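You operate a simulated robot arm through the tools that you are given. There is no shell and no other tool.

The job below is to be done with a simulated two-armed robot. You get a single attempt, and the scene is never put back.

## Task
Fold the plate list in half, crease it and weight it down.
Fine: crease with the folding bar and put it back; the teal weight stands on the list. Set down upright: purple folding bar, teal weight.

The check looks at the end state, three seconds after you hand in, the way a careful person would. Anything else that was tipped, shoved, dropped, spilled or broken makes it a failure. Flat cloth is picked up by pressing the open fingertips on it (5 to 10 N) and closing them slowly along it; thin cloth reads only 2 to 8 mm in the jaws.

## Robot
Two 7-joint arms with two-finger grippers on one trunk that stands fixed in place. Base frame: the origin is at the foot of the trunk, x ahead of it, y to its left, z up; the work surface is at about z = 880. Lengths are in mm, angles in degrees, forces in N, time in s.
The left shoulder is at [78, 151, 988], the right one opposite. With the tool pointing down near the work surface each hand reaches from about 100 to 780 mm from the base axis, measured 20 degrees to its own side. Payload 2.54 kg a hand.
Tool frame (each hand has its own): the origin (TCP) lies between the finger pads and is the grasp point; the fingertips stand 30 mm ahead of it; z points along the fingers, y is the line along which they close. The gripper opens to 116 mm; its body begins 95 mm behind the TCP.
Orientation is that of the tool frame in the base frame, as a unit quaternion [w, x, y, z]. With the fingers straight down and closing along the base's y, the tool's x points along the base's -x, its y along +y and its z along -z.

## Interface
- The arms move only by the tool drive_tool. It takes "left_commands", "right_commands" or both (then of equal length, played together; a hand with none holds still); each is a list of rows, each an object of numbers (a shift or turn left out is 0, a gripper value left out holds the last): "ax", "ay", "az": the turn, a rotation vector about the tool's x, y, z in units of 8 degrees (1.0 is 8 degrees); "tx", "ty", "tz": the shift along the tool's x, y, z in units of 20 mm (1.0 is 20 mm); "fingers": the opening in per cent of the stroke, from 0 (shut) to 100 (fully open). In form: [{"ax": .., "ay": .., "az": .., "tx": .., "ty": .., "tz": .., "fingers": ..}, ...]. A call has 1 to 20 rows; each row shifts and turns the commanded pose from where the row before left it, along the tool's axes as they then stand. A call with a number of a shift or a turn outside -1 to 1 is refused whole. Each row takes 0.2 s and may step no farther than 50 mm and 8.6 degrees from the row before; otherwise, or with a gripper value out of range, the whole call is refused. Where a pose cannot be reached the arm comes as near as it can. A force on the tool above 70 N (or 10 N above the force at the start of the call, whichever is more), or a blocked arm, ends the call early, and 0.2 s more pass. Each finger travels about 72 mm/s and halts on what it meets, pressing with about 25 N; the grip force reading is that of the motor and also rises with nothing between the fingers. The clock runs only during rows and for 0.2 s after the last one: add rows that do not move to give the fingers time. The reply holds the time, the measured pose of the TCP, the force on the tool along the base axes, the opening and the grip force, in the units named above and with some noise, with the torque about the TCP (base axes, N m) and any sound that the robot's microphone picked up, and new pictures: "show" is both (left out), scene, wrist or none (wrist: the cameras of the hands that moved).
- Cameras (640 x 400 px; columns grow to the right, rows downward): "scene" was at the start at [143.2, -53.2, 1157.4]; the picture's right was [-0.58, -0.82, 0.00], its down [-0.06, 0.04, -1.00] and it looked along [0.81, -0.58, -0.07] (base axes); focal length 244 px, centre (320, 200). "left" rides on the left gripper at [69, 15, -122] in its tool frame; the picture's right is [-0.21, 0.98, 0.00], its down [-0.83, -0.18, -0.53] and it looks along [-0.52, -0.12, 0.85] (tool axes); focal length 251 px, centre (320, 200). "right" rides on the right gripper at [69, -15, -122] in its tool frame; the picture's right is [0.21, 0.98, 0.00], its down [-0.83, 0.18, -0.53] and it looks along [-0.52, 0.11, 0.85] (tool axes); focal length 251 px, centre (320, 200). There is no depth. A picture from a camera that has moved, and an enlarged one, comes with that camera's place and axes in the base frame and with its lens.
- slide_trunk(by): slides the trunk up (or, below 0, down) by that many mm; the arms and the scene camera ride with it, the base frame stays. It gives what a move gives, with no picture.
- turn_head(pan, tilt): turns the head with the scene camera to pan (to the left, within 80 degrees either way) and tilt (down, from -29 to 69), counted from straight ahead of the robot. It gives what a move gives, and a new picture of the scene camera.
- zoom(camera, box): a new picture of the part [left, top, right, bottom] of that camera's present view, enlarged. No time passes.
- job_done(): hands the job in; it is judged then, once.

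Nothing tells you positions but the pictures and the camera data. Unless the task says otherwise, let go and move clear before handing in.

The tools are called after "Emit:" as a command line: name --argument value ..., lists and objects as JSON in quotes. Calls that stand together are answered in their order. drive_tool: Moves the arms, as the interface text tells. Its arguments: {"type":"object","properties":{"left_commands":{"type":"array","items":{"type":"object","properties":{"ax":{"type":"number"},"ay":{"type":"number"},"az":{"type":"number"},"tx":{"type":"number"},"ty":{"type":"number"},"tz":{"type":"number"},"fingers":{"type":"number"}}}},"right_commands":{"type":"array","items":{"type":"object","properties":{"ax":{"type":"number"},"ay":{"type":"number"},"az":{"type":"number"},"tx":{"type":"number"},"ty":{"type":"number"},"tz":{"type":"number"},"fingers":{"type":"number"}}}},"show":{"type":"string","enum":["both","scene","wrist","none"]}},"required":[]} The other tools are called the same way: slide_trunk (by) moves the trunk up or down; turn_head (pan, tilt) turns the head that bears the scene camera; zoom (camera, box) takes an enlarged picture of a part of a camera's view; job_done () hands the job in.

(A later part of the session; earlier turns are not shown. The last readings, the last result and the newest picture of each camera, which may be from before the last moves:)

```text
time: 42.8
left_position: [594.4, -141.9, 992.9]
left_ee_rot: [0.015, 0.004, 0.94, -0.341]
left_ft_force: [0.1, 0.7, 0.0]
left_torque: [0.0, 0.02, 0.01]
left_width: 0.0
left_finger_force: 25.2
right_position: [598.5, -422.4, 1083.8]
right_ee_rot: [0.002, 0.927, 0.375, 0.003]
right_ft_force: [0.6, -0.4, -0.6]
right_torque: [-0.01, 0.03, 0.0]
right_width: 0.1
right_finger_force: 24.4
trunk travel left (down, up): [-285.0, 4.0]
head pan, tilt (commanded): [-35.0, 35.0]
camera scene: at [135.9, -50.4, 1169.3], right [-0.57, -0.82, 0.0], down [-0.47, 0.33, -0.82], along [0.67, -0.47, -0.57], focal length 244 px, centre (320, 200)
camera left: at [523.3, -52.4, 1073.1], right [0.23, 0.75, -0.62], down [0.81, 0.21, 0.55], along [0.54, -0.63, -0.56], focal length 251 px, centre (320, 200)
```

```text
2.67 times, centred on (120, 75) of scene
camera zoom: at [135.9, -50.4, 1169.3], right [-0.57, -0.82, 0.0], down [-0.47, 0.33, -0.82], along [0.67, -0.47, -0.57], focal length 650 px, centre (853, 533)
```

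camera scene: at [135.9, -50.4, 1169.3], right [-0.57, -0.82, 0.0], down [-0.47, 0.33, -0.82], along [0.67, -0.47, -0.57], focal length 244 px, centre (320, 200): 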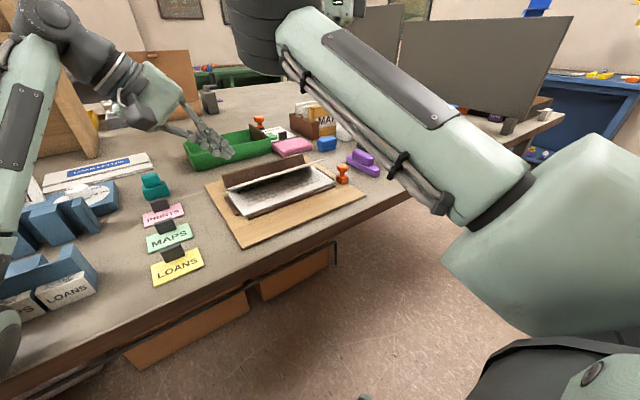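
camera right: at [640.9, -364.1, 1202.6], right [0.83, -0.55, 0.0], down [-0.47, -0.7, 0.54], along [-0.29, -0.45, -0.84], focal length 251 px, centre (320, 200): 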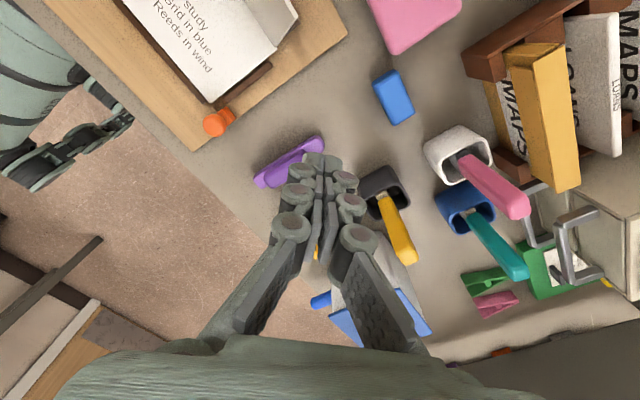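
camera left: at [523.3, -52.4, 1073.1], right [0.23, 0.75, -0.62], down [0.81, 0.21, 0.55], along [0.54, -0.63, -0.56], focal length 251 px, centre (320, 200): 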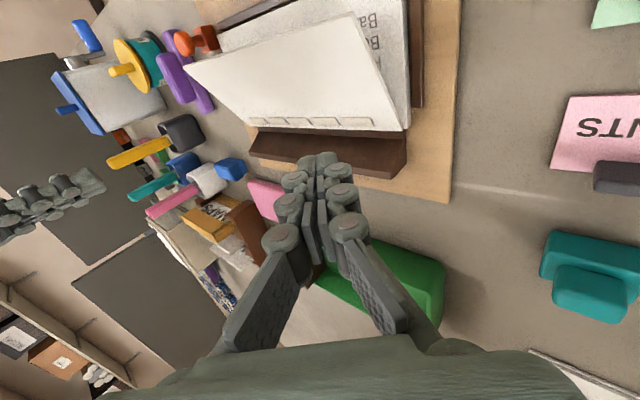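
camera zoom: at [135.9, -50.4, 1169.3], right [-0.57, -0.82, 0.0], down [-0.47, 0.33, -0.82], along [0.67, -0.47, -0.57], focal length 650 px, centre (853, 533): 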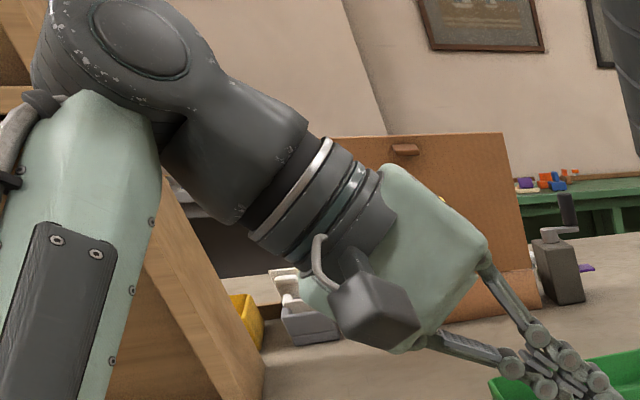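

The flap is now falling shut on its own. The left elbow seems to be down near the table edge by the blue organiser, which explains the trunk shift, so I'll back the left hand out the way it came right away.

Emit:
drive_tool --left_commands '[{"tx": -0.7, "ty": 0.064, "tz": 0.077}, {"tx": -0.7, "ty": 0.064, "tz": 0.077}, {"tx": -0.7, "ty": 0.0, "tz": 0.0}, {"tx": -0.7, "ty": 0, "tz": 0}]' --show "both"

```text
time: 43.8
left_position: [652.2, -144.8, 971.6]
left_ee_rot: [-0.001, 0.0, 0.939, -0.343]
left_ft_force: [0.5, 0.2, 0.0]
left_torque: [-0.01, 0.0, -0.01]
left_width: 0.1
left_finger_force: 24.6
right_position: [602.8, -422.2, 1079.6]
right_ee_rot: [0.0, 0.927, 0.375, 0.0]
right_ft_force: [0.4, -0.4, -0.8]
right_torque: [0.0, 0.03, 0.03]
right_width: 0.0
right_finger_force: 24.5
trunk travel left (down, up): [-285.0, 4.0]
head pan, tilt (commanded): [-35.0, 35.0]
camera scene: at [140.9, -51.0, 1167.4], right [-0.57, -0.82, 0.0], down [-0.47, 0.33, -0.82], along [0.67, -0.47, -0.57], focal length 244 px, centre (320, 200)
camera left: at [583.3, -53.9, 1053.8], right [0.21, 0.75, -0.63], down [0.83, 0.2, 0.52], along [0.52, -0.63, -0.57], focal length 251 px, centre (320, 200)
```

scene: 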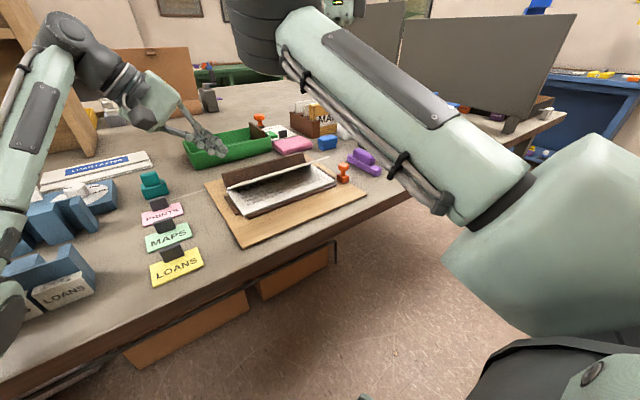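
left: 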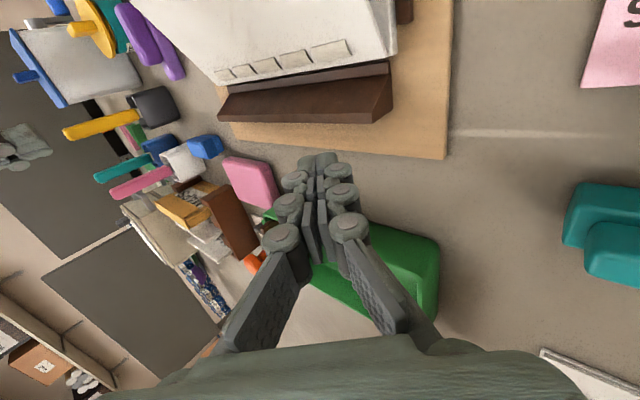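

The contact is gone and the trunk is back in place. Let me check whether the organiser near the left elbow moved, and how far the flap has closed.

Emit:
zoom --camera "scene" --box '[0, 160, 240, 360]'

Emit:
zoom --camera "scene" --box '[180, 120, 380, 245]'

Emit:
zoom --camera "left" --box '[160, 0, 480, 200]'

```text
2.00 times, centred on (120, 260) of scene
camera zoom: at [140.9, -51.0, 1167.4], right [-0.57, -0.82, 0.0], down [-0.47, 0.33, -0.82], along [0.67, -0.47, -0.57], focal length 488 px, centre (720, 80)
```

zoom: 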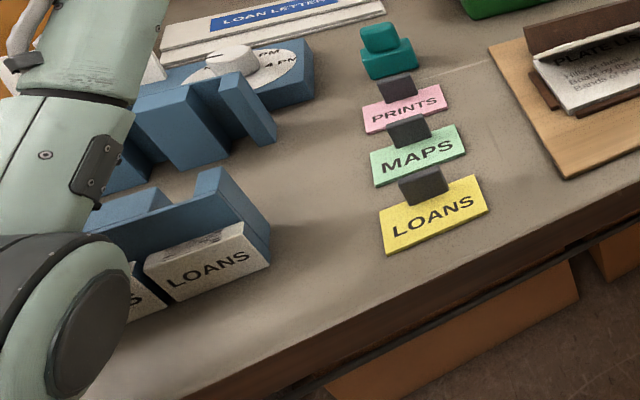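

```text
3.20 times, centred on (280, 182) of scene
camera zoom: at [140.9, -51.0, 1167.4], right [-0.57, -0.82, 0.0], down [-0.47, 0.33, -0.82], along [0.67, -0.47, -0.57], focal length 780 px, centre (448, 256)
```

zoom: 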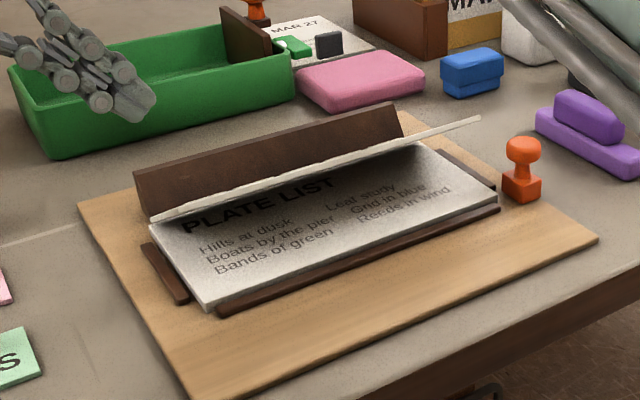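

```text
2.00 times, centred on (320, 100) of left
camera zoom: at [583.3, -53.9, 1053.8], right [0.21, 0.75, -0.63], down [0.83, 0.2, 0.52], along [0.52, -0.63, -0.57], focal length 503 px, centre (320, 400)
```

zoom: 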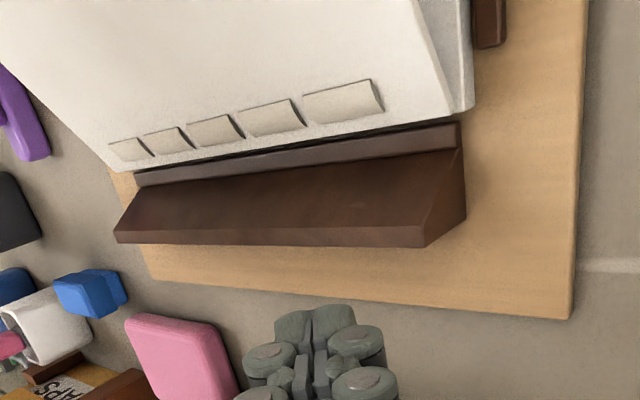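

The flap rests at about 150° and shows five uncreased bumps along the fold, with a brown wedge just behind it. The organiser looks undisturbed. I'll retrace the left hand out along its approach path, away from the list.

Emit:
drive_tool --left_commands '[{"ty": 0.232, "tz": -0.952}, {"ty": 0.232, "tz": -0.952}, {"ty": 0.232, "tz": -0.952}, {"ty": 0.232, "tz": -0.952}, {"ty": 0.232, "tz": -0.952}, {"ty": 0.232, "tz": -0.952}, {"ty": 0.232, "tz": -0.952}, {"ty": 0.232, "tz": -0.952}, {"ty": 0.232, "tz": -0.952}, {"ty": 0.232, "tz": -0.952}, {}]' --show "scene"

```text
time: 46.2
left_position: [649.8, 14.1, 1086.6]
left_ee_rot: [-0.001, 0.0, 0.94, -0.342]
left_ft_force: [0.2, 0.4, -0.4]
left_torque: [-0.03, 0.04, 0.02]
left_width: 0.0
left_finger_force: 24.7
right_position: [601.7, -421.8, 1079.4]
right_ee_rot: [0.001, 0.927, 0.375, 0.0]
right_ft_force: [0.1, -0.4, 0.5]
right_torque: [-0.01, -0.04, -0.01]
right_width: 0.0
right_finger_force: 24.8
trunk travel left (down, up): [-285.0, 4.0]
head pan, tilt (commanded): [-35.0, 35.0]
camera scene: at [140.6, -50.8, 1167.9], right [-0.57, -0.82, 0.0], down [-0.47, 0.33, -0.82], along [0.67, -0.47, -0.57], focal length 244 px, centre (320, 200)
```

scene: 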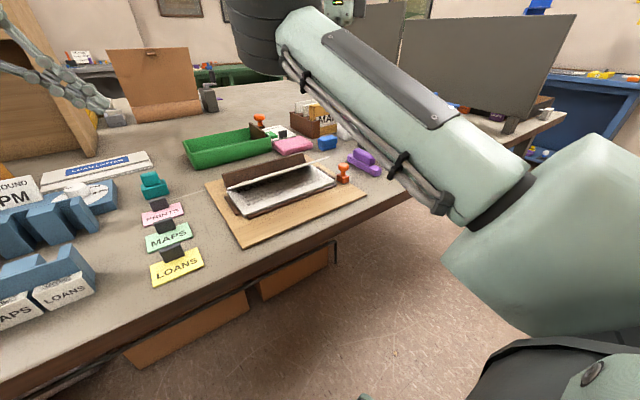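

The list region is clear. Next I bring the right hand over the purple bar (about (530,−459)), square it up with the bar and half-open the fingers.

Emit:
drive_tool --right_commands '[{"az": 1, "fingers": 45}, {"az": 1}, {"az": 1}, {"az": 1}, {"az": 1}, {"az": 0.5}, {"tx": -0.9, "ty": 0.46}, {"tx": -0.9, "ty": 0.46}, {"tx": -0.9, "ty": 0.46}, {"tx": -0.9, "ty": 0.46}, {"tz": 1}, {"tz": 1}, {}]' --show "both"

```text
time: 49.0
left_position: [651.7, 12.2, 1087.2]
left_ee_rot: [-0.001, 0.0, 0.939, -0.343]
left_ft_force: [0.4, 0.1, -0.3]
left_torque: [0.0, 0.01, 0.0]
left_width: 0.2
left_finger_force: 24.4
right_position: [530.7, -460.6, 1040.4]
right_ee_rot: [0.001, 1.0, 0.001, 0.0]
right_ft_force: [0.3, -0.1, -0.1]
right_torque: [0.03, -0.01, 0.02]
right_width: 52.5
right_finger_force: 0.1
trunk travel left (down, up): [-285.0, 4.0]
head pan, tilt (commanded): [-35.0, 35.0]
camera scene: at [140.5, -50.8, 1168.0], right [-0.57, -0.82, 0.0], down [-0.47, 0.33, -0.82], along [0.67, -0.47, -0.57], focal length 244 px, centre (320, 200)
camera right: at [599.0, -445.5, 1164.0], right [0.22, -0.98, 0.0], down [-0.83, -0.18, 0.53], along [-0.52, -0.12, -0.85], focal length 251 px, centre (320, 200)
```

scene: 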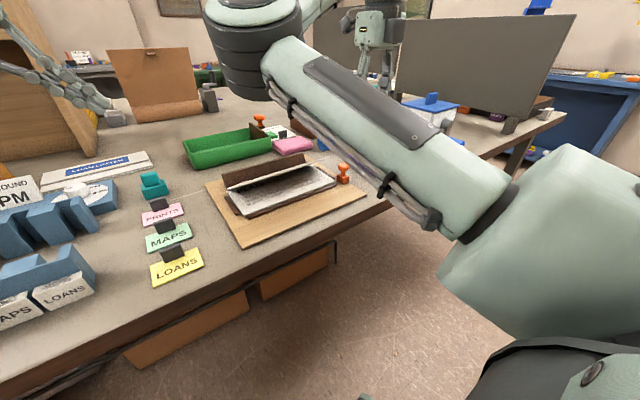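
right: 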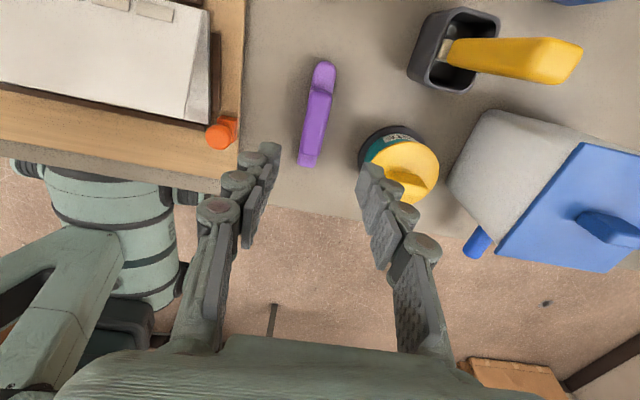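

The bar is clear in view between the fingers. I'll zoom in to measure it.

Emit:
zoom --camera "right" --box '[220, 30, 460, 180]'

```text
2.67 times, centred on (340, 105) of right
camera zoom: at [599.0, -445.5, 1164.0], right [0.22, -0.98, 0.0], down [-0.83, -0.18, 0.53], along [-0.52, -0.12, -0.85], focal length 670 px, centre (267, 453)
```

zoom: 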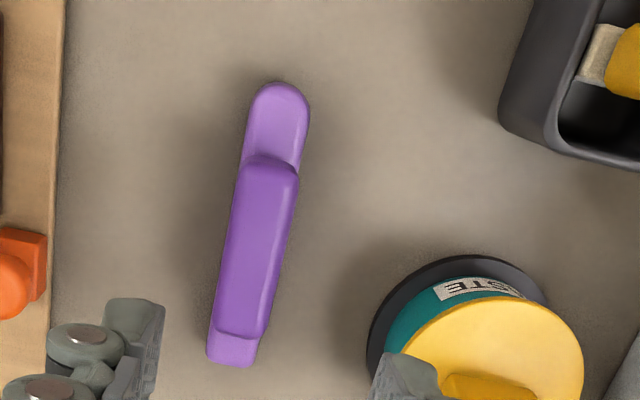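

The bar runs along x from 471 to 586 at y≈−455. Its handle spans x 498–562, with the top near z 916. I'll centre on it, descend to TCP z≈929 and close gently.

Emit:
drive_tool --right_commands '[{"ty": -0.29}, {"tz": 1}, {"tz": 1}, {"tz": 1}, {"tz": 1}, {"tz": 0.8}, {"tz": 0.7}, {}]' --show "both"

```text
time: 50.8
left_position: [650.9, 13.1, 1087.1]
left_ee_rot: [0.0, 0.0, 0.939, -0.344]
left_ft_force: [0.2, 0.2, 0.4]
left_torque: [0.02, 0.0, -0.01]
left_width: 0.1
left_finger_force: 25.1
right_position: [530.0, -454.7, 930.6]
right_ee_rot: [0.0, 1.0, 0.001, 0.001]
right_ft_force: [-0.3, 0.3, -0.5]
right_torque: [0.04, 0.04, -0.02]
right_width: 52.3
right_finger_force: 0.1
trunk travel left (down, up): [-285.0, 4.0]
head pan, tilt (commanded): [-35.0, 35.0]
camera scene: at [140.5, -50.8, 1168.0], right [-0.57, -0.82, 0.0], down [-0.47, 0.33, -0.82], along [0.67, -0.47, -0.57], focal length 244 px, centre (320, 200)
camera right: at [598.7, -439.7, 1053.3], right [0.22, -0.98, 0.0], down [-0.83, -0.18, 0.53], along [-0.52, -0.12, -0.85], focal length 251 px, centre (320, 200)
```

scene: 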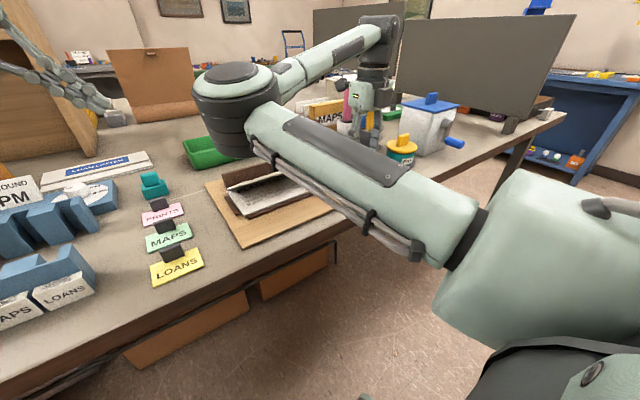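
right: 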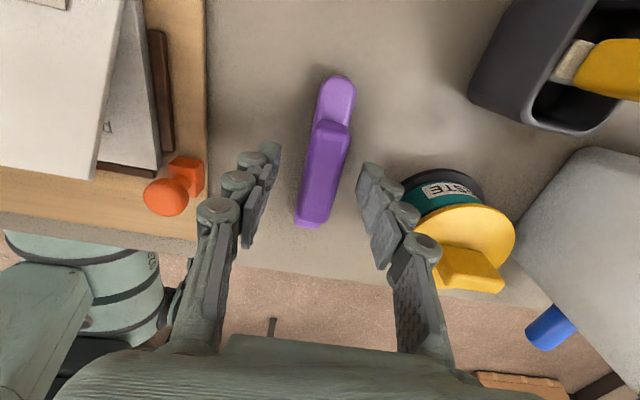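

The fingers straddle the handle. Closing now.

Emit:
drive_tool --right_commands '[{"fingers": 20}, {"fingers": 10}, {"fingers": 0}, {}, {}]' --show "wrist"

```text
time: 52.0
left_position: [651.8, 13.3, 1086.2]
left_ee_rot: [0.0, 0.0, 0.939, -0.343]
left_ft_force: [-0.2, 0.4, -0.2]
left_torque: [0.03, -0.04, -0.01]
left_width: 0.1
left_finger_force: 25.0
right_position: [530.6, -454.4, 931.3]
right_ee_rot: [0.001, 1.0, 0.001, 0.0]
right_ft_force: [-0.1, -0.5, -0.2]
right_torque: [0.03, -0.02, -0.01]
right_width: 21.4
right_finger_force: 25.3
trunk travel left (down, up): [-285.0, 4.0]
head pan, tilt (commanded): [-35.0, 35.0]
camera right: at [598.8, -439.8, 1053.5], right [0.22, -0.98, 0.0], down [-0.83, -0.18, 0.53], along [-0.52, -0.12, -0.85], focal length 251 px, centre (320, 200)
```

right: 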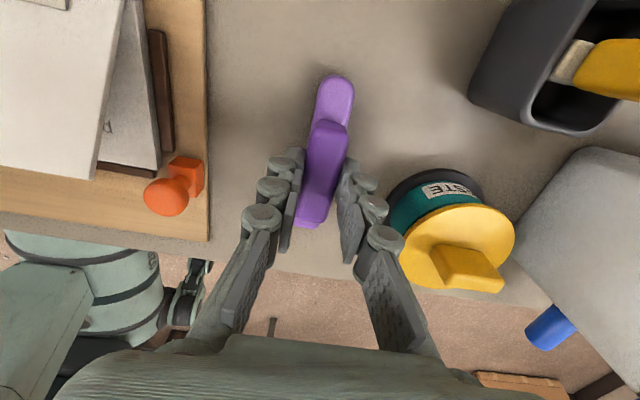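

The bar's handle is gripped at 21.4 mm width, with the TCP at (530.6,−454.4,931.3), which I'll reuse for the return. Next I lift and turn the bar so that it lies along the fold.

Emit:
drive_tool --right_commands '[{"tz": -0.5}, {"tz": -0.5}, {"tz": -1}, {"tz": -1}, {"tz": -1}, {"tz": -0.6}, {}]' --show "wrist"

```text
time: 53.6
left_position: [651.2, 14.0, 1086.7]
left_ee_rot: [0.0, 0.0, 0.939, -0.343]
left_ft_force: [-0.7, 0.0, -0.4]
left_torque: [-0.01, 0.01, -0.02]
left_width: 0.0
left_finger_force: 24.9
right_position: [530.8, -453.9, 1023.1]
right_ee_rot: [0.001, 1.0, 0.001, 0.0]
right_ft_force: [-0.3, 0.8, -0.8]
right_torque: [-0.02, 0.0, -0.03]
right_width: 21.2
right_finger_force: 24.1
trunk travel left (down, up): [-285.0, 4.0]
head pan, tilt (commanded): [-35.0, 35.0]
camera right: at [599.5, -439.5, 1146.0], right [0.22, -0.98, 0.0], down [-0.83, -0.18, 0.53], along [-0.52, -0.12, -0.85], focal length 251 px, centre (320, 200)
```

right: 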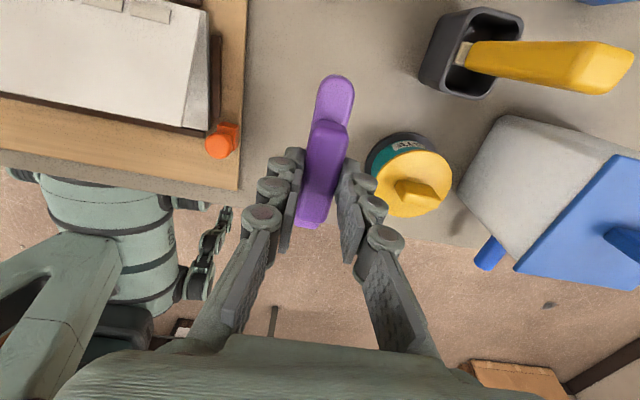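

The bar is held firmly. I'll turn the hand 90° and move over toward the right end of the fold.

Emit:
drive_tool --right_commands '[{"az": 1}, {"az": 1}, {"az": 1}, {"az": 1}, {"az": 1}, {"az": 1}, {"az": 1}, {"az": 1}, {"az": 1}, {"az": 1}, {"az": 1}, {"az": 0.25}, {"tx": -0.88, "ty": -0.41}, {"tx": -0.88, "ty": -0.41}, {"tx": -0.88, "ty": -0.41}, {"tx": -0.88, "ty": -0.41}, {"tx": -0.88, "ty": -0.41}, {"tx": -0.88, "ty": -0.41}, {"tx": -0.88, "ty": -0.41}, {}]' --show "both"

```text
time: 57.8
left_position: [651.5, 14.0, 1087.2]
left_ee_rot: [0.0, 0.0, 0.939, -0.343]
left_ft_force: [-0.2, 0.7, -0.4]
left_torque: [0.0, -0.01, -0.01]
left_width: 0.0
left_finger_force: 25.0
right_position: [584.0, -338.0, 1022.5]
right_ee_rot: [0.0, 0.708, -0.707, 0.0]
right_ft_force: [0.7, -0.5, -1.1]
right_torque: [-0.01, -0.02, -0.01]
right_width: 21.2
right_finger_force: 25.0
right hand out of reach, approached as far as the arm can: row 19
trunk travel left (down, up): [-285.0, 4.0]
head pan, tilt (commanded): [-35.0, 35.0]
camera scene: at [140.7, -50.7, 1167.9], right [-0.57, -0.82, 0.0], down [-0.47, 0.33, -0.82], along [0.67, -0.47, -0.57], focal length 244 px, centre (320, 200)
camera right: at [599.5, -409.3, 1145.2], right [-0.98, -0.22, 0.0], down [-0.18, 0.83, 0.53], along [-0.12, 0.52, -0.85], focal length 251 px, centre (320, 200)
```

scene: 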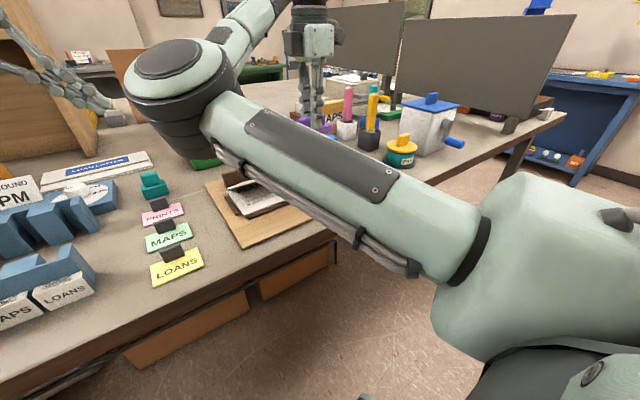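
right: 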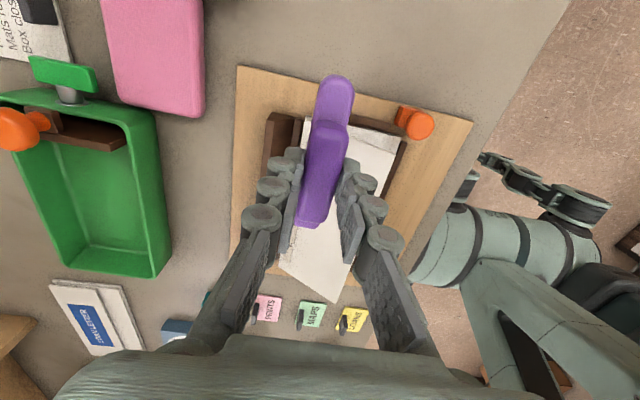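

The arm hits its limit at (584,−338,1022) because the elbow lies low and inward, and I want it up. I'll back outward a little and tilt the fingertips toward the elbow, which should force the elbow to rise.

Emit:
drive_tool --right_commands '[{"tx": 1}, {"tx": 1}, {"tx": 1}, {"tx": 1}, {"ax": -0.6, "ay": -0.8}, {"ax": -0.6, "ay": -0.8}, {"ax": -0.6, "ay": -0.8}, {"ax": -0.6, "ay": -0.8}, {}]' --show "scene"

```text
time: 59.8
left_position: [650.1, 13.1, 1087.1]
left_ee_rot: [0.001, 0.001, 0.94, -0.341]
left_ft_force: [-1.0, 0.1, 1.2]
left_torque: [0.07, 0.0, 0.0]
left_width: 0.0
left_finger_force: 24.8
right_position: [571.0, -415.2, 1014.7]
right_ee_rot: [-0.04, 0.68, -0.68, -0.27]
right_ft_force: [-1.3, -0.2, -0.1]
right_torque: [0.02, -0.04, -0.06]
right_width: 21.4
right_finger_force: 24.8
right hand out of reach, approached as far as the arm can: row 8
trunk travel left (down, up): [-285.0, 4.0]
head pan, tilt (commanded): [-35.0, 35.0]
camera scene: at [139.8, -51.9, 1168.1], right [-0.57, -0.82, 0.0], down [-0.47, 0.33, -0.82], along [0.67, -0.47, -0.57], focal length 244 px, centre (320, 200)
```

scene: 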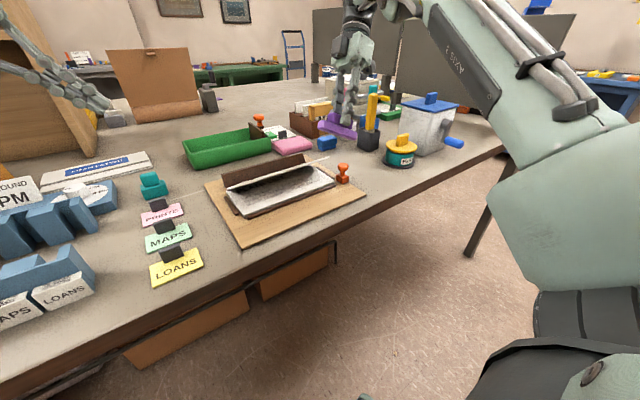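

The elbow swung up and outward as hoped. Keeping the tilt, I move inward over the fold and then level the hand again.

Emit:
drive_tool --right_commands '[{"tx": -0.835, "ty": -0.18, "tz": 0.345}, {"tx": -0.835, "ty": -0.18, "tz": 0.345}, {"tx": -0.835, "ty": -0.18, "tz": 0.345}, {"tx": -0.835, "ty": -0.18, "tz": 0.345}, {"tx": -0.835, "ty": -0.18, "tz": 0.345}, {"tx": -0.835, "ty": -0.18, "tz": 0.345}, {}]' --show "both"

```text
time: 61.4
left_position: [650.7, 13.8, 1087.0]
left_ee_rot: [0.0, -0.001, 0.939, -0.343]
left_ft_force: [-1.1, -0.9, -0.2]
left_torque: [0.01, -0.04, -0.02]
left_width: 0.0
left_finger_force: 24.9
right_position: [587.1, -303.0, 1013.6]
right_ee_rot: [0.039, -0.68, 0.68, 0.272]
right_ft_force: [0.2, 0.6, -1.5]
right_torque: [-0.01, -0.03, -0.01]
right_width: 21.1
right_finger_force: 25.3
trunk travel left (down, up): [-285.0, 4.0]
head pan, tilt (commanded): [-35.0, 35.0]
camera scene: at [140.6, -50.8, 1167.9], right [-0.57, -0.82, 0.0], down [-0.47, 0.33, -0.82], along [0.67, -0.47, -0.57], focal length 244 px, centre (320, 200)
camera right: at [634.6, -417.0, 1084.2], right [-0.94, -0.27, 0.22], down [0.06, 0.51, 0.86], along [-0.34, 0.82, -0.46], focal length 251 px, centre (320, 200)
```

scene: 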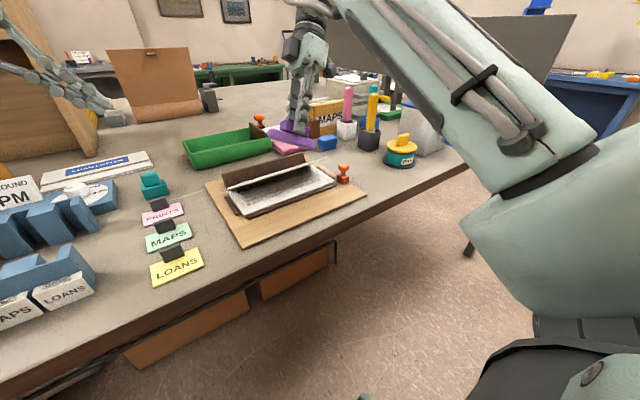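
right: 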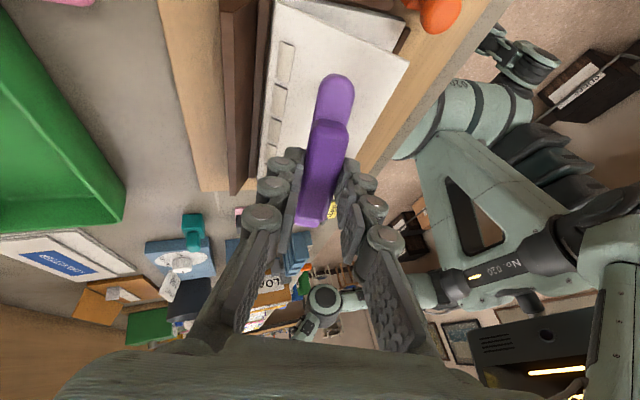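

The right arm now reaches the fold with the elbow up. I'll level the hand so the bar is flat and along the fold.

Emit:
drive_tool --right_commands '[{"ax": 0.6, "ay": 0.8}, {"ax": 0.6, "ay": 0.8}, {"ax": 0.6, "ay": 0.8}, {"ax": 0.6, "ay": 0.8}, {}]' --show "both"

```text
time: 62.6
left_position: [651.7, 14.2, 1086.2]
left_ee_rot: [0.0, 0.0, 0.939, -0.343]
left_ft_force: [-0.2, 0.2, 0.4]
left_torque: [0.01, 0.03, -0.02]
left_width: 0.1
left_finger_force: 24.8
right_position: [586.4, -303.6, 1013.2]
right_ee_rot: [0.001, 0.707, -0.707, 0.002]
right_ft_force: [0.4, -0.4, -1.0]
right_torque: [0.0, -0.01, -0.01]
right_width: 21.2
right_finger_force: 24.8
trunk travel left (down, up): [-285.0, 4.0]
head pan, tilt (commanded): [-35.0, 35.0]
camera scene: at [141.0, -50.9, 1167.8], right [-0.57, -0.82, 0.0], down [-0.47, 0.33, -0.82], along [0.67, -0.47, -0.57], focal length 244 px, centre (320, 200)
camera right: at [602.4, -373.4, 1136.6], right [-0.98, -0.22, 0.0], down [-0.18, 0.83, 0.53], along [-0.11, 0.52, -0.85], focal length 251 px, centre (320, 200)
```

scene: 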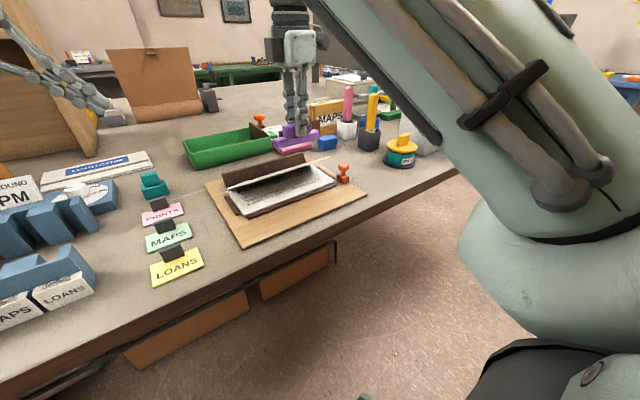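
right: 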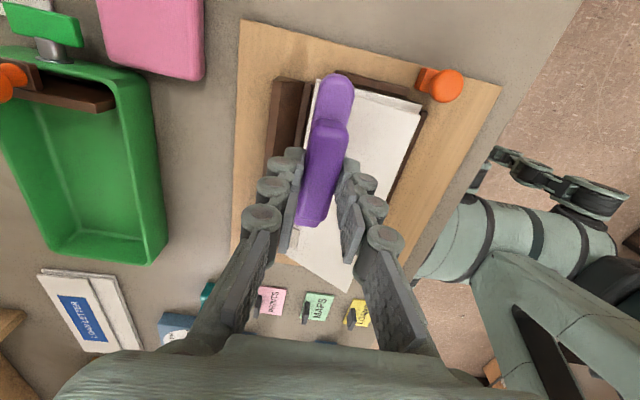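

The hand is level above the fold and the elbow is up. The fold line runs at about x=597, and the bumps sit around x≈588. I'll centre the bar over the right half at y≈−290 and lower it close.

Emit:
drive_tool --right_commands '[{"tx": -0.68, "ty": -0.08}, {"tz": 0.8}, {"tz": 0.8}, {"tz": 0.6}, {}]' --show "both"

Emit:
zoom --camera "scene" --box '[180, 80, 380, 205]'

Emit:
zoom --camera "left" --box '[160, 0, 480, 200]'

```text
time: 63.8
left_position: [651.0, 13.3, 1085.9]
left_ee_rot: [0.0, 0.0, 0.939, -0.343]
left_ft_force: [-0.7, -0.4, -0.4]
left_torque: [0.01, 0.03, -0.03]
left_width: 0.0
left_finger_force: 24.6
right_position: [587.6, -289.8, 970.9]
right_ee_rot: [0.0, 0.707, -0.707, 0.0]
right_ft_force: [0.1, -0.1, -0.7]
right_torque: [0.01, 0.0, -0.01]
right_width: 21.2
right_finger_force: 24.8
trunk travel left (down, up): [-285.0, 4.0]
head pan, tilt (commanded): [-35.0, 35.0]
camera scene: at [140.6, -50.9, 1168.0], right [-0.57, -0.82, 0.0], down [-0.47, 0.33, -0.82], along [0.67, -0.47, -0.57], focal length 244 px, centre (320, 200)
camera right: at [603.1, -360.7, 1092.9], right [-0.98, -0.22, 0.0], down [-0.18, 0.83, 0.53], along [-0.12, 0.52, -0.85], focal length 251 px, centre (320, 200)
```

scene: 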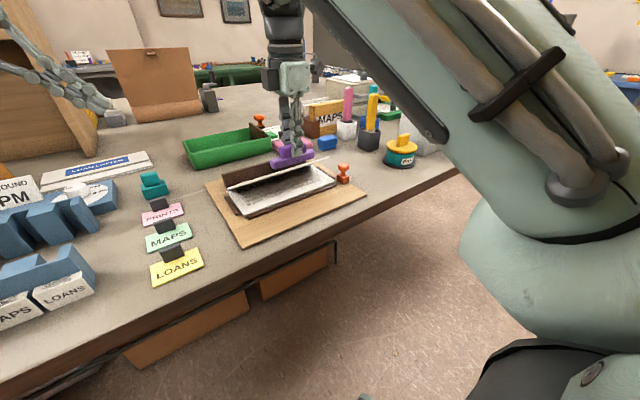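
right: 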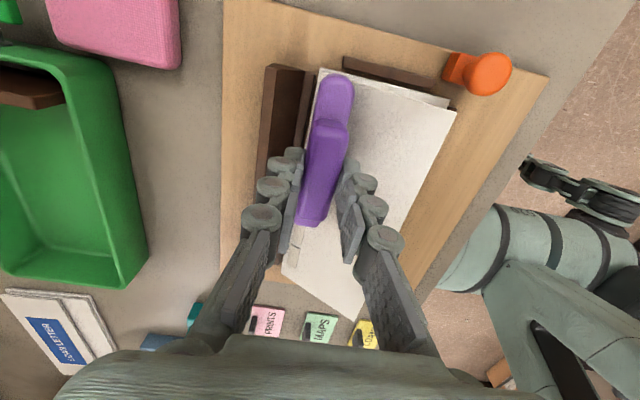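

```text
3.20 times, centred on (280, 142) of scene
camera zoom: at [140.6, -50.9, 1168.0], right [-0.57, -0.82, 0.0], down [-0.47, 0.33, -0.82], along [0.67, -0.47, -0.57], focal length 780 px, centre (448, 384)
```

zoom: 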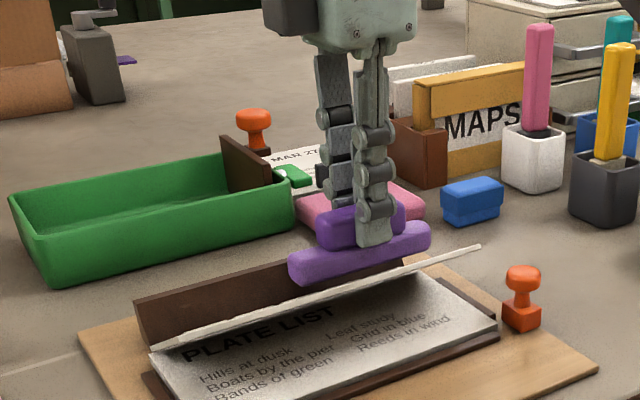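

```text
2.00 times, centred on (320, 100) of left
camera zoom: at [582.3, 103.2, 1169.5], right [0.21, 0.75, -0.63], down [0.83, 0.2, 0.53], along [0.52, -0.63, -0.57], focal length 503 px, centre (320, 400)
```

zoom: 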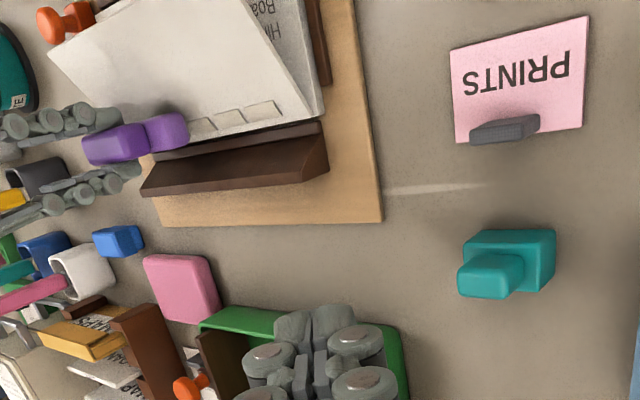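

The bar sits right above the right-hand bumps. Now I lower it in small steps while watching the force.

Emit:
drive_tool --right_commands '[{"tz": 0.15}, {"tz": 0.15}, {"tz": 0.1}, {"tz": 0.1}]' --show "none"

```text
time: 64.8
left_position: [650.9, 12.6, 1085.7]
left_ee_rot: [0.0, 0.001, 0.939, -0.344]
left_ft_force: [0.4, -0.2, -0.2]
left_torque: [-0.01, -0.01, 0.0]
left_width: 0.0
left_finger_force: 25.4
right_position: [588.1, -290.7, 959.7]
right_ee_rot: [0.0, 0.707, -0.707, 0.0]
right_ft_force: [-0.9, -0.1, -0.4]
right_torque: [0.0, -0.01, 0.03]
right_width: 21.4
right_finger_force: 24.8
trunk travel left (down, up): [-285.0, 4.0]
head pan, tilt (commanded): [-35.0, 35.0]
```

Emit:
drive_tool --right_commands '[{"tz": 0.1}, {"tz": 0.1}, {"tz": 0.1}]' --show "wrist"

Emit:
zoom --camera "left" --box '[160, 0, 400, 150]'

Emit:
zoom --camera "scene" --box '[200, 110, 360, 210]'

```text
time: 65.6
left_position: [651.3, 13.8, 1086.3]
left_ee_rot: [-0.001, 0.0, 0.939, -0.343]
left_ft_force: [-1.1, 0.1, -0.2]
left_torque: [0.0, -0.03, 0.01]
left_width: 0.0
left_finger_force: 25.5
right_position: [588.5, -289.0, 954.4]
right_ee_rot: [0.0, 0.708, -0.706, 0.001]
right_ft_force: [0.9, 0.4, -0.9]
right_torque: [-0.03, 0.0, -0.01]
right_width: 21.2
right_finger_force: 24.9
trunk travel left (down, up): [-285.0, 4.0]
head pan, tilt (commanded): [-35.0, 35.0]
camera right: at [603.5, -359.8, 1077.1], right [-0.98, -0.22, 0.0], down [-0.18, 0.83, 0.53], along [-0.11, 0.52, -0.85], focal length 251 px, centre (320, 200)
```

right: 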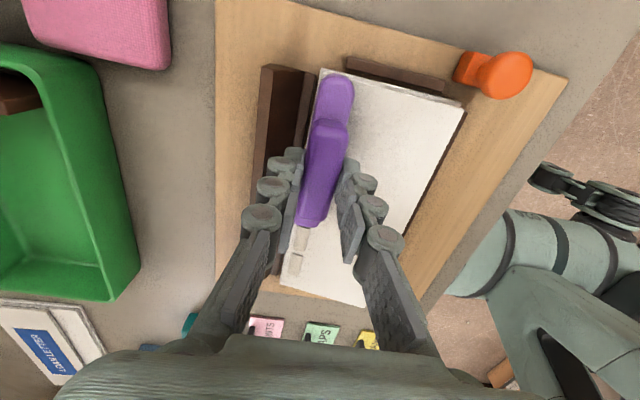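

```text
2.67 times, centred on (280, 75) of left
camera zoom: at [582.4, 103.2, 1169.5], right [0.21, 0.75, -0.63], down [0.83, 0.2, 0.53], along [0.52, -0.63, -0.57], focal length 670 px, centre (427, 533)
```

zoom: 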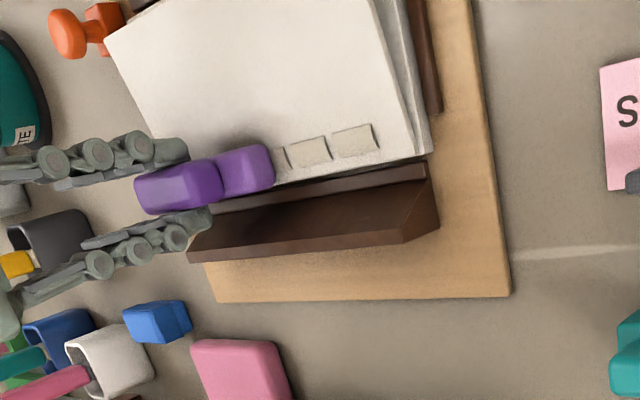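

```text
4.00 times, centred on (280, 160) of scene
camera zoom: at [140.6, -50.8, 1167.9], right [-0.57, -0.82, 0.0], down [-0.47, 0.33, -0.82], along [0.67, -0.47, -0.57], focal length 975 px, centre (480, 360)
```

zoom: 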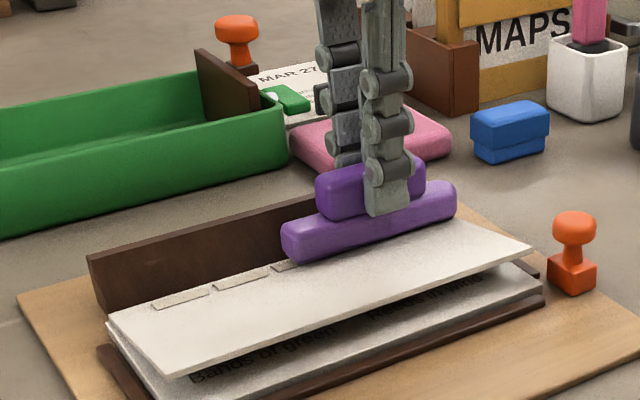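

The bar is pushing the flap down with very little force. I continue lowering.

Emit:
drive_tool --right_commands '[{"tz": 0.1}, {"tz": 0.1}]' --show "none"

```text
time: 66.2
left_position: [650.5, 12.6, 1087.0]
left_ee_rot: [0.0, 0.0, 0.94, -0.342]
left_ft_force: [-0.6, 0.2, 0.3]
left_torque: [-0.01, 0.03, -0.02]
left_width: 0.2
left_finger_force: 24.8
right_position: [588.3, -290.5, 950.2]
right_ee_rot: [0.0, 0.708, -0.707, 0.001]
right_ft_force: [0.0, -0.6, -0.2]
right_torque: [-0.13, 0.02, 0.01]
right_width: 21.2
right_finger_force: 25.6
trunk travel left (down, up): [-285.0, 4.0]
head pan, tilt (commanded): [-35.0, 35.0]
```

Emit:
drive_tool --right_commands '[{"tz": 0.08}, {"tz": 0.08}]' --show "none"

```text
time: 66.8
left_position: [649.5, 13.2, 1088.3]
left_ee_rot: [0.001, 0.0, 0.939, -0.343]
left_ft_force: [0.2, 0.0, -0.4]
left_torque: [-0.03, 0.0, -0.01]
left_width: 0.0
left_finger_force: 25.1
right_position: [588.4, -289.9, 949.0]
right_ee_rot: [0.0, 0.707, -0.707, 0.003]
right_ft_force: [-1.6, 1.7, 12.5]
right_torque: [0.22, 0.06, 0.01]
right_width: 21.2
right_finger_force: 25.4
trunk travel left (down, up): [-285.0, 4.0]
head pan, tilt (commanded): [-35.0, 35.0]
```

Contact force is now 12.5 N. I'll press a little more, then look at the bumps.

Emit:
drive_tool --right_commands '[{"tz": 0.06}, {}, {}]' --show "none"

Emit:
zoom --camera "left" --box '[160, 0, 400, 150]'

Emit:
zoom --camera "scene" --box '[200, 110, 360, 210]'

```text
time: 67.6
left_position: [648.9, 14.9, 1088.7]
left_ee_rot: [0.002, 0.001, 0.939, -0.343]
left_ft_force: [-1.1, 1.1, -0.1]
left_torque: [0.04, 0.01, 0.02]
left_width: 0.0
left_finger_force: 25.3
right_position: [586.8, -289.6, 949.2]
right_ee_rot: [-0.001, 0.708, -0.706, 0.004]
right_ft_force: [3.1, -2.0, 25.1]
right_torque: [0.14, -0.05, -0.03]
right_width: 21.3
right_finger_force: 24.8
trunk travel left (down, up): [-285.0, 4.0]
head pan, tilt (commanded): [-35.0, 35.0]
```

```text
2.67 times, centred on (280, 75) of left
camera zoom: at [580.4, 104.3, 1170.8], right [0.22, 0.75, -0.63], down [0.82, 0.21, 0.53], along [0.52, -0.63, -0.57], focal length 670 px, centre (427, 533)
```

zoom: 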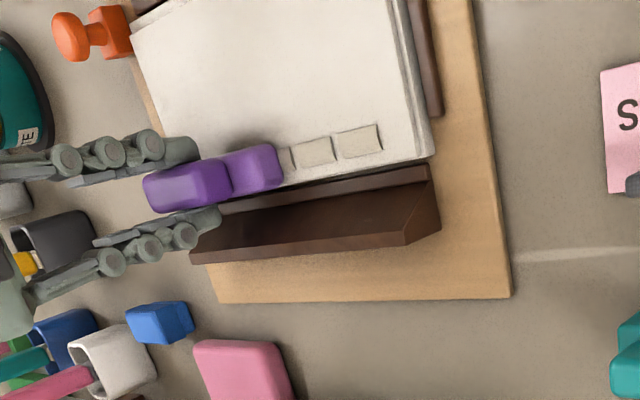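

```text
4.00 times, centred on (280, 160) of scene
camera zoom: at [138.6, -49.8, 1168.5], right [-0.57, -0.82, 0.0], down [-0.47, 0.33, -0.82], along [0.67, -0.47, -0.57], focal length 975 px, centre (480, 360)
```

zoom: 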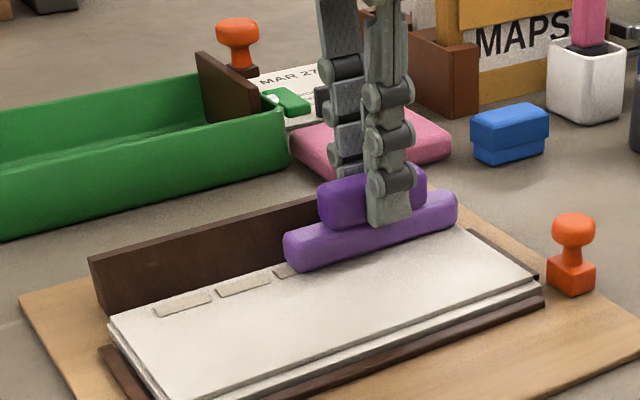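

The flap is fully shut under 25 N. I'll lift the bar slightly to see what happened to the bumps under it.

Emit:
drive_tool --right_commands '[{"tz": -0.2}, {"tz": -0.6}, {"tz": -1}, {}]' --show "none"

Emit:
zoom --camera "left" --box '[160, 0, 400, 150]'

Emit:
zoom --camera "scene" --box '[200, 110, 360, 210]'

```text
time: 68.6
left_position: [651.9, 12.8, 1086.2]
left_ee_rot: [0.0, 0.0, 0.94, -0.342]
left_ft_force: [-0.2, -0.6, 0.4]
left_torque: [0.0, 0.02, 0.01]
left_width: 0.1
left_finger_force: 24.6
right_position: [589.3, -289.6, 981.6]
right_ee_rot: [-0.001, 0.707, -0.707, 0.0]
right_ft_force: [0.1, 0.4, -0.5]
right_torque: [-0.01, 0.02, -0.01]
right_width: 21.3
right_finger_force: 24.4
trunk travel left (down, up): [-285.0, 4.0]
head pan, tilt (commanded): [-35.0, 35.0]
```

```text
2.67 times, centred on (280, 75) of left
camera zoom: at [582.4, 103.2, 1169.4], right [0.21, 0.75, -0.63], down [0.83, 0.2, 0.53], along [0.52, -0.63, -0.57], focal length 670 px, centre (427, 533)
```

zoom: 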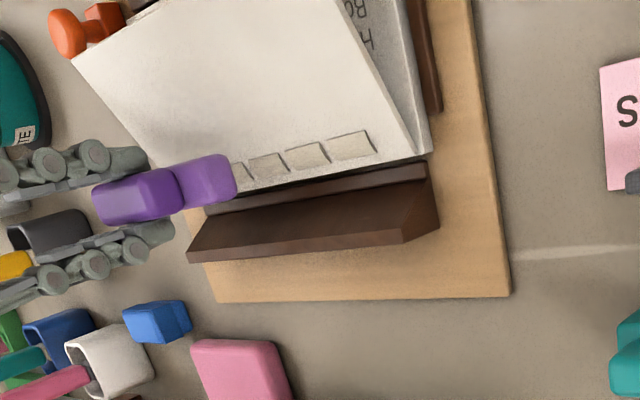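

```text
4.00 times, centred on (280, 160) of scene
camera zoom: at [140.6, -50.8, 1167.9], right [-0.57, -0.82, 0.0], down [-0.47, 0.33, -0.82], along [0.67, -0.47, -0.57], focal length 975 px, centre (480, 360)
```

zoom: 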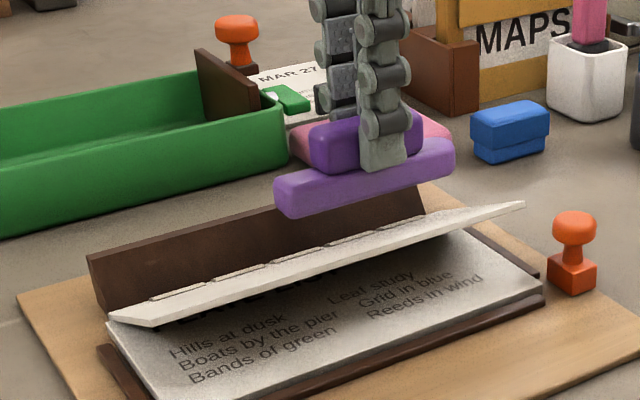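

The flap springs back when released, so it is not creased yet. I'll raise the hand more and inspect all the bumps.

Emit:
drive_tool --right_commands '[{"tz": -1}, {"tz": -1}, {"ty": -1}, {"ty": -1}, {}]' --show "wrist"

Emit:
zoom --camera "left" --box '[160, 0, 400, 150]'

Emit:
zoom --camera "scene" --box '[200, 130, 360, 230]'

Emit:
zoom --camera "right" --box '[240, 40, 480, 290]'

```text
time: 69.8
left_position: [651.7, 13.0, 1086.9]
left_ee_rot: [-0.001, 0.0, 0.939, -0.343]
left_ft_force: [-1.5, 0.0, 0.6]
left_torque: [0.03, -0.01, 0.01]
left_width: 0.3
left_finger_force: 25.6
right_position: [627.1, -292.0, 1021.7]
right_ee_rot: [0.0, 0.708, -0.706, 0.001]
right_ft_force: [0.2, -0.3, -0.8]
right_torque: [0.02, -0.01, 0.0]
right_width: 21.1
right_finger_force: 25.6
trunk travel left (down, up): [-285.0, 4.0]
head pan, tilt (commanded): [-35.0, 35.0]
camera right: at [642.3, -360.7, 1144.7], right [-0.98, -0.22, 0.0], down [-0.18, 0.83, 0.53], along [-0.11, 0.52, -0.85], focal length 251 px, centre (320, 200)
```

right: 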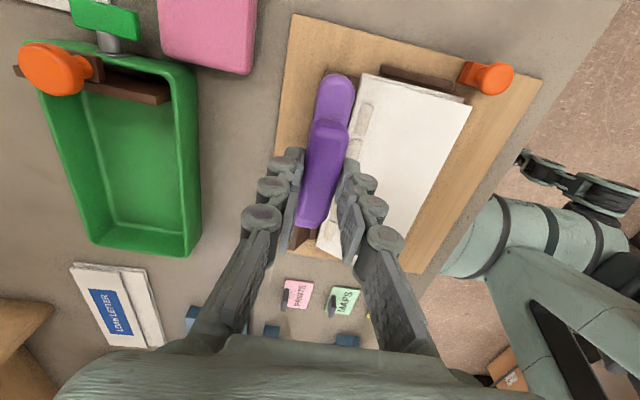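

```text
2.67 times, centred on (280, 75) of left
camera zoom: at [582.3, 103.3, 1169.5], right [0.21, 0.75, -0.63], down [0.83, 0.2, 0.53], along [0.52, -0.63, -0.57], focal length 670 px, centre (427, 533)
```

zoom: 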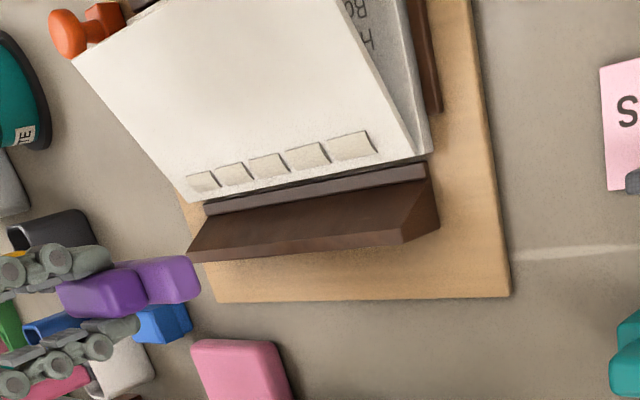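

```text
4.00 times, centred on (280, 180) of scene
camera zoom: at [140.6, -50.8, 1168.0], right [-0.57, -0.82, 0.0], down [-0.47, 0.33, -0.82], along [0.67, -0.47, -0.57], focal length 975 px, centre (480, 280)
```

zoom: 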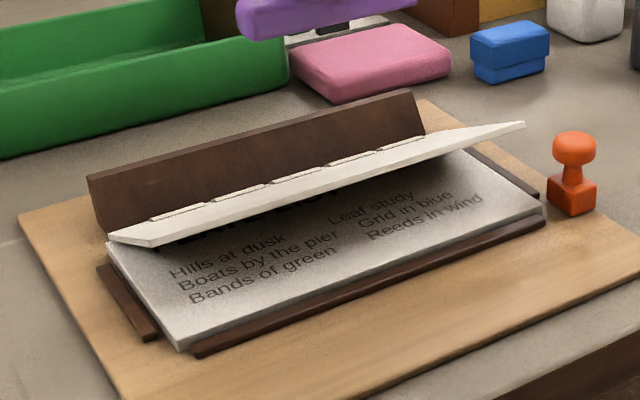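

```text
1.60 times, centred on (360, 165) of right
camera zoom: at [642.3, -360.7, 1144.7], right [-0.98, -0.22, 0.0], down [-0.18, 0.83, 0.53], along [-0.11, 0.52, -0.85], focal length 402 px, centre (256, 256)
```

zoom: 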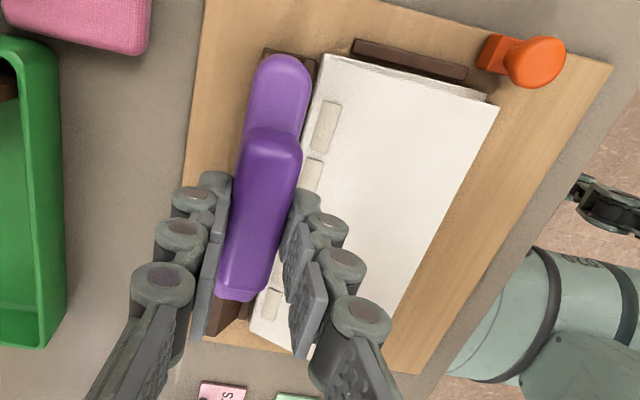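

All five bumps are still raised after 25 N over three of them. I'll go back and press harder over the right three, with the bar centred on the bumps at x≈591.

Emit:
drive_tool --right_commands '[{"ty": 0.9}, {"ty": 0.9}, {"tz": 1}, {"tz": 1}, {"tz": 1}, {"tz": 0.4}, {"tz": 0.1}, {"tz": 0.1}, {}]' --show "none"

```text
time: 71.8
left_position: [651.9, 13.0, 1088.2]
left_ee_rot: [0.001, 0.0, 0.939, -0.343]
left_ft_force: [0.1, -0.8, 0.0]
left_torque: [-0.04, -0.02, 0.02]
left_width: 0.2
left_finger_force: 24.9
right_position: [593.5, -288.9, 948.6]
right_ee_rot: [0.0, 0.707, -0.707, 0.001]
right_ft_force: [-0.4, 0.5, -0.3]
right_torque: [-0.05, 0.0, 0.0]
right_width: 21.3
right_finger_force: 25.2
trunk travel left (down, up): [-285.0, 4.0]
head pan, tilt (commanded): [-35.0, 35.0]
```

Emit:
drive_tool --right_commands '[{"tz": 0.08}, {"tz": 0.08}, {}]' --show "none"

```text
time: 72.6
left_position: [650.2, 14.7, 1088.2]
left_ee_rot: [0.001, 0.0, 0.939, -0.343]
left_ft_force: [-0.4, -0.7, -0.2]
left_torque: [-0.01, 0.02, -0.01]
left_width: 0.0
left_finger_force: 25.0
right_position: [592.9, -289.2, 948.5]
right_ee_rot: [-0.001, 0.708, -0.707, 0.003]
right_ft_force: [2.6, -0.1, 14.0]
right_torque: [-0.19, 0.0, 0.0]
right_width: 21.4
right_finger_force: 25.6
trunk travel left (down, up): [-285.0, 4.0]
head pan, tilt (commanded): [-35.0, 35.0]
```

Emit:
drive_tool --right_commands '[{"tz": 0.08}, {"tz": 0.08}, {}]' --show "none"

```text
time: 73.4
left_position: [649.4, 14.1, 1088.4]
left_ee_rot: [0.002, 0.0, 0.939, -0.343]
left_ft_force: [-0.7, 1.1, 0.5]
left_torque: [-0.01, 0.01, 0.0]
left_width: 0.0
left_finger_force: 24.9
right_position: [593.6, -291.7, 944.8]
right_ee_rot: [0.0, 0.708, -0.706, 0.003]
right_ft_force: [4.1, -1.4, 25.4]
right_torque: [-0.09, -0.14, 0.01]
right_width: 20.9
right_finger_force: 25.2
trunk travel left (down, up): [-285.0, 4.0]
head pan, tilt (commanded): [-35.0, 35.0]
```

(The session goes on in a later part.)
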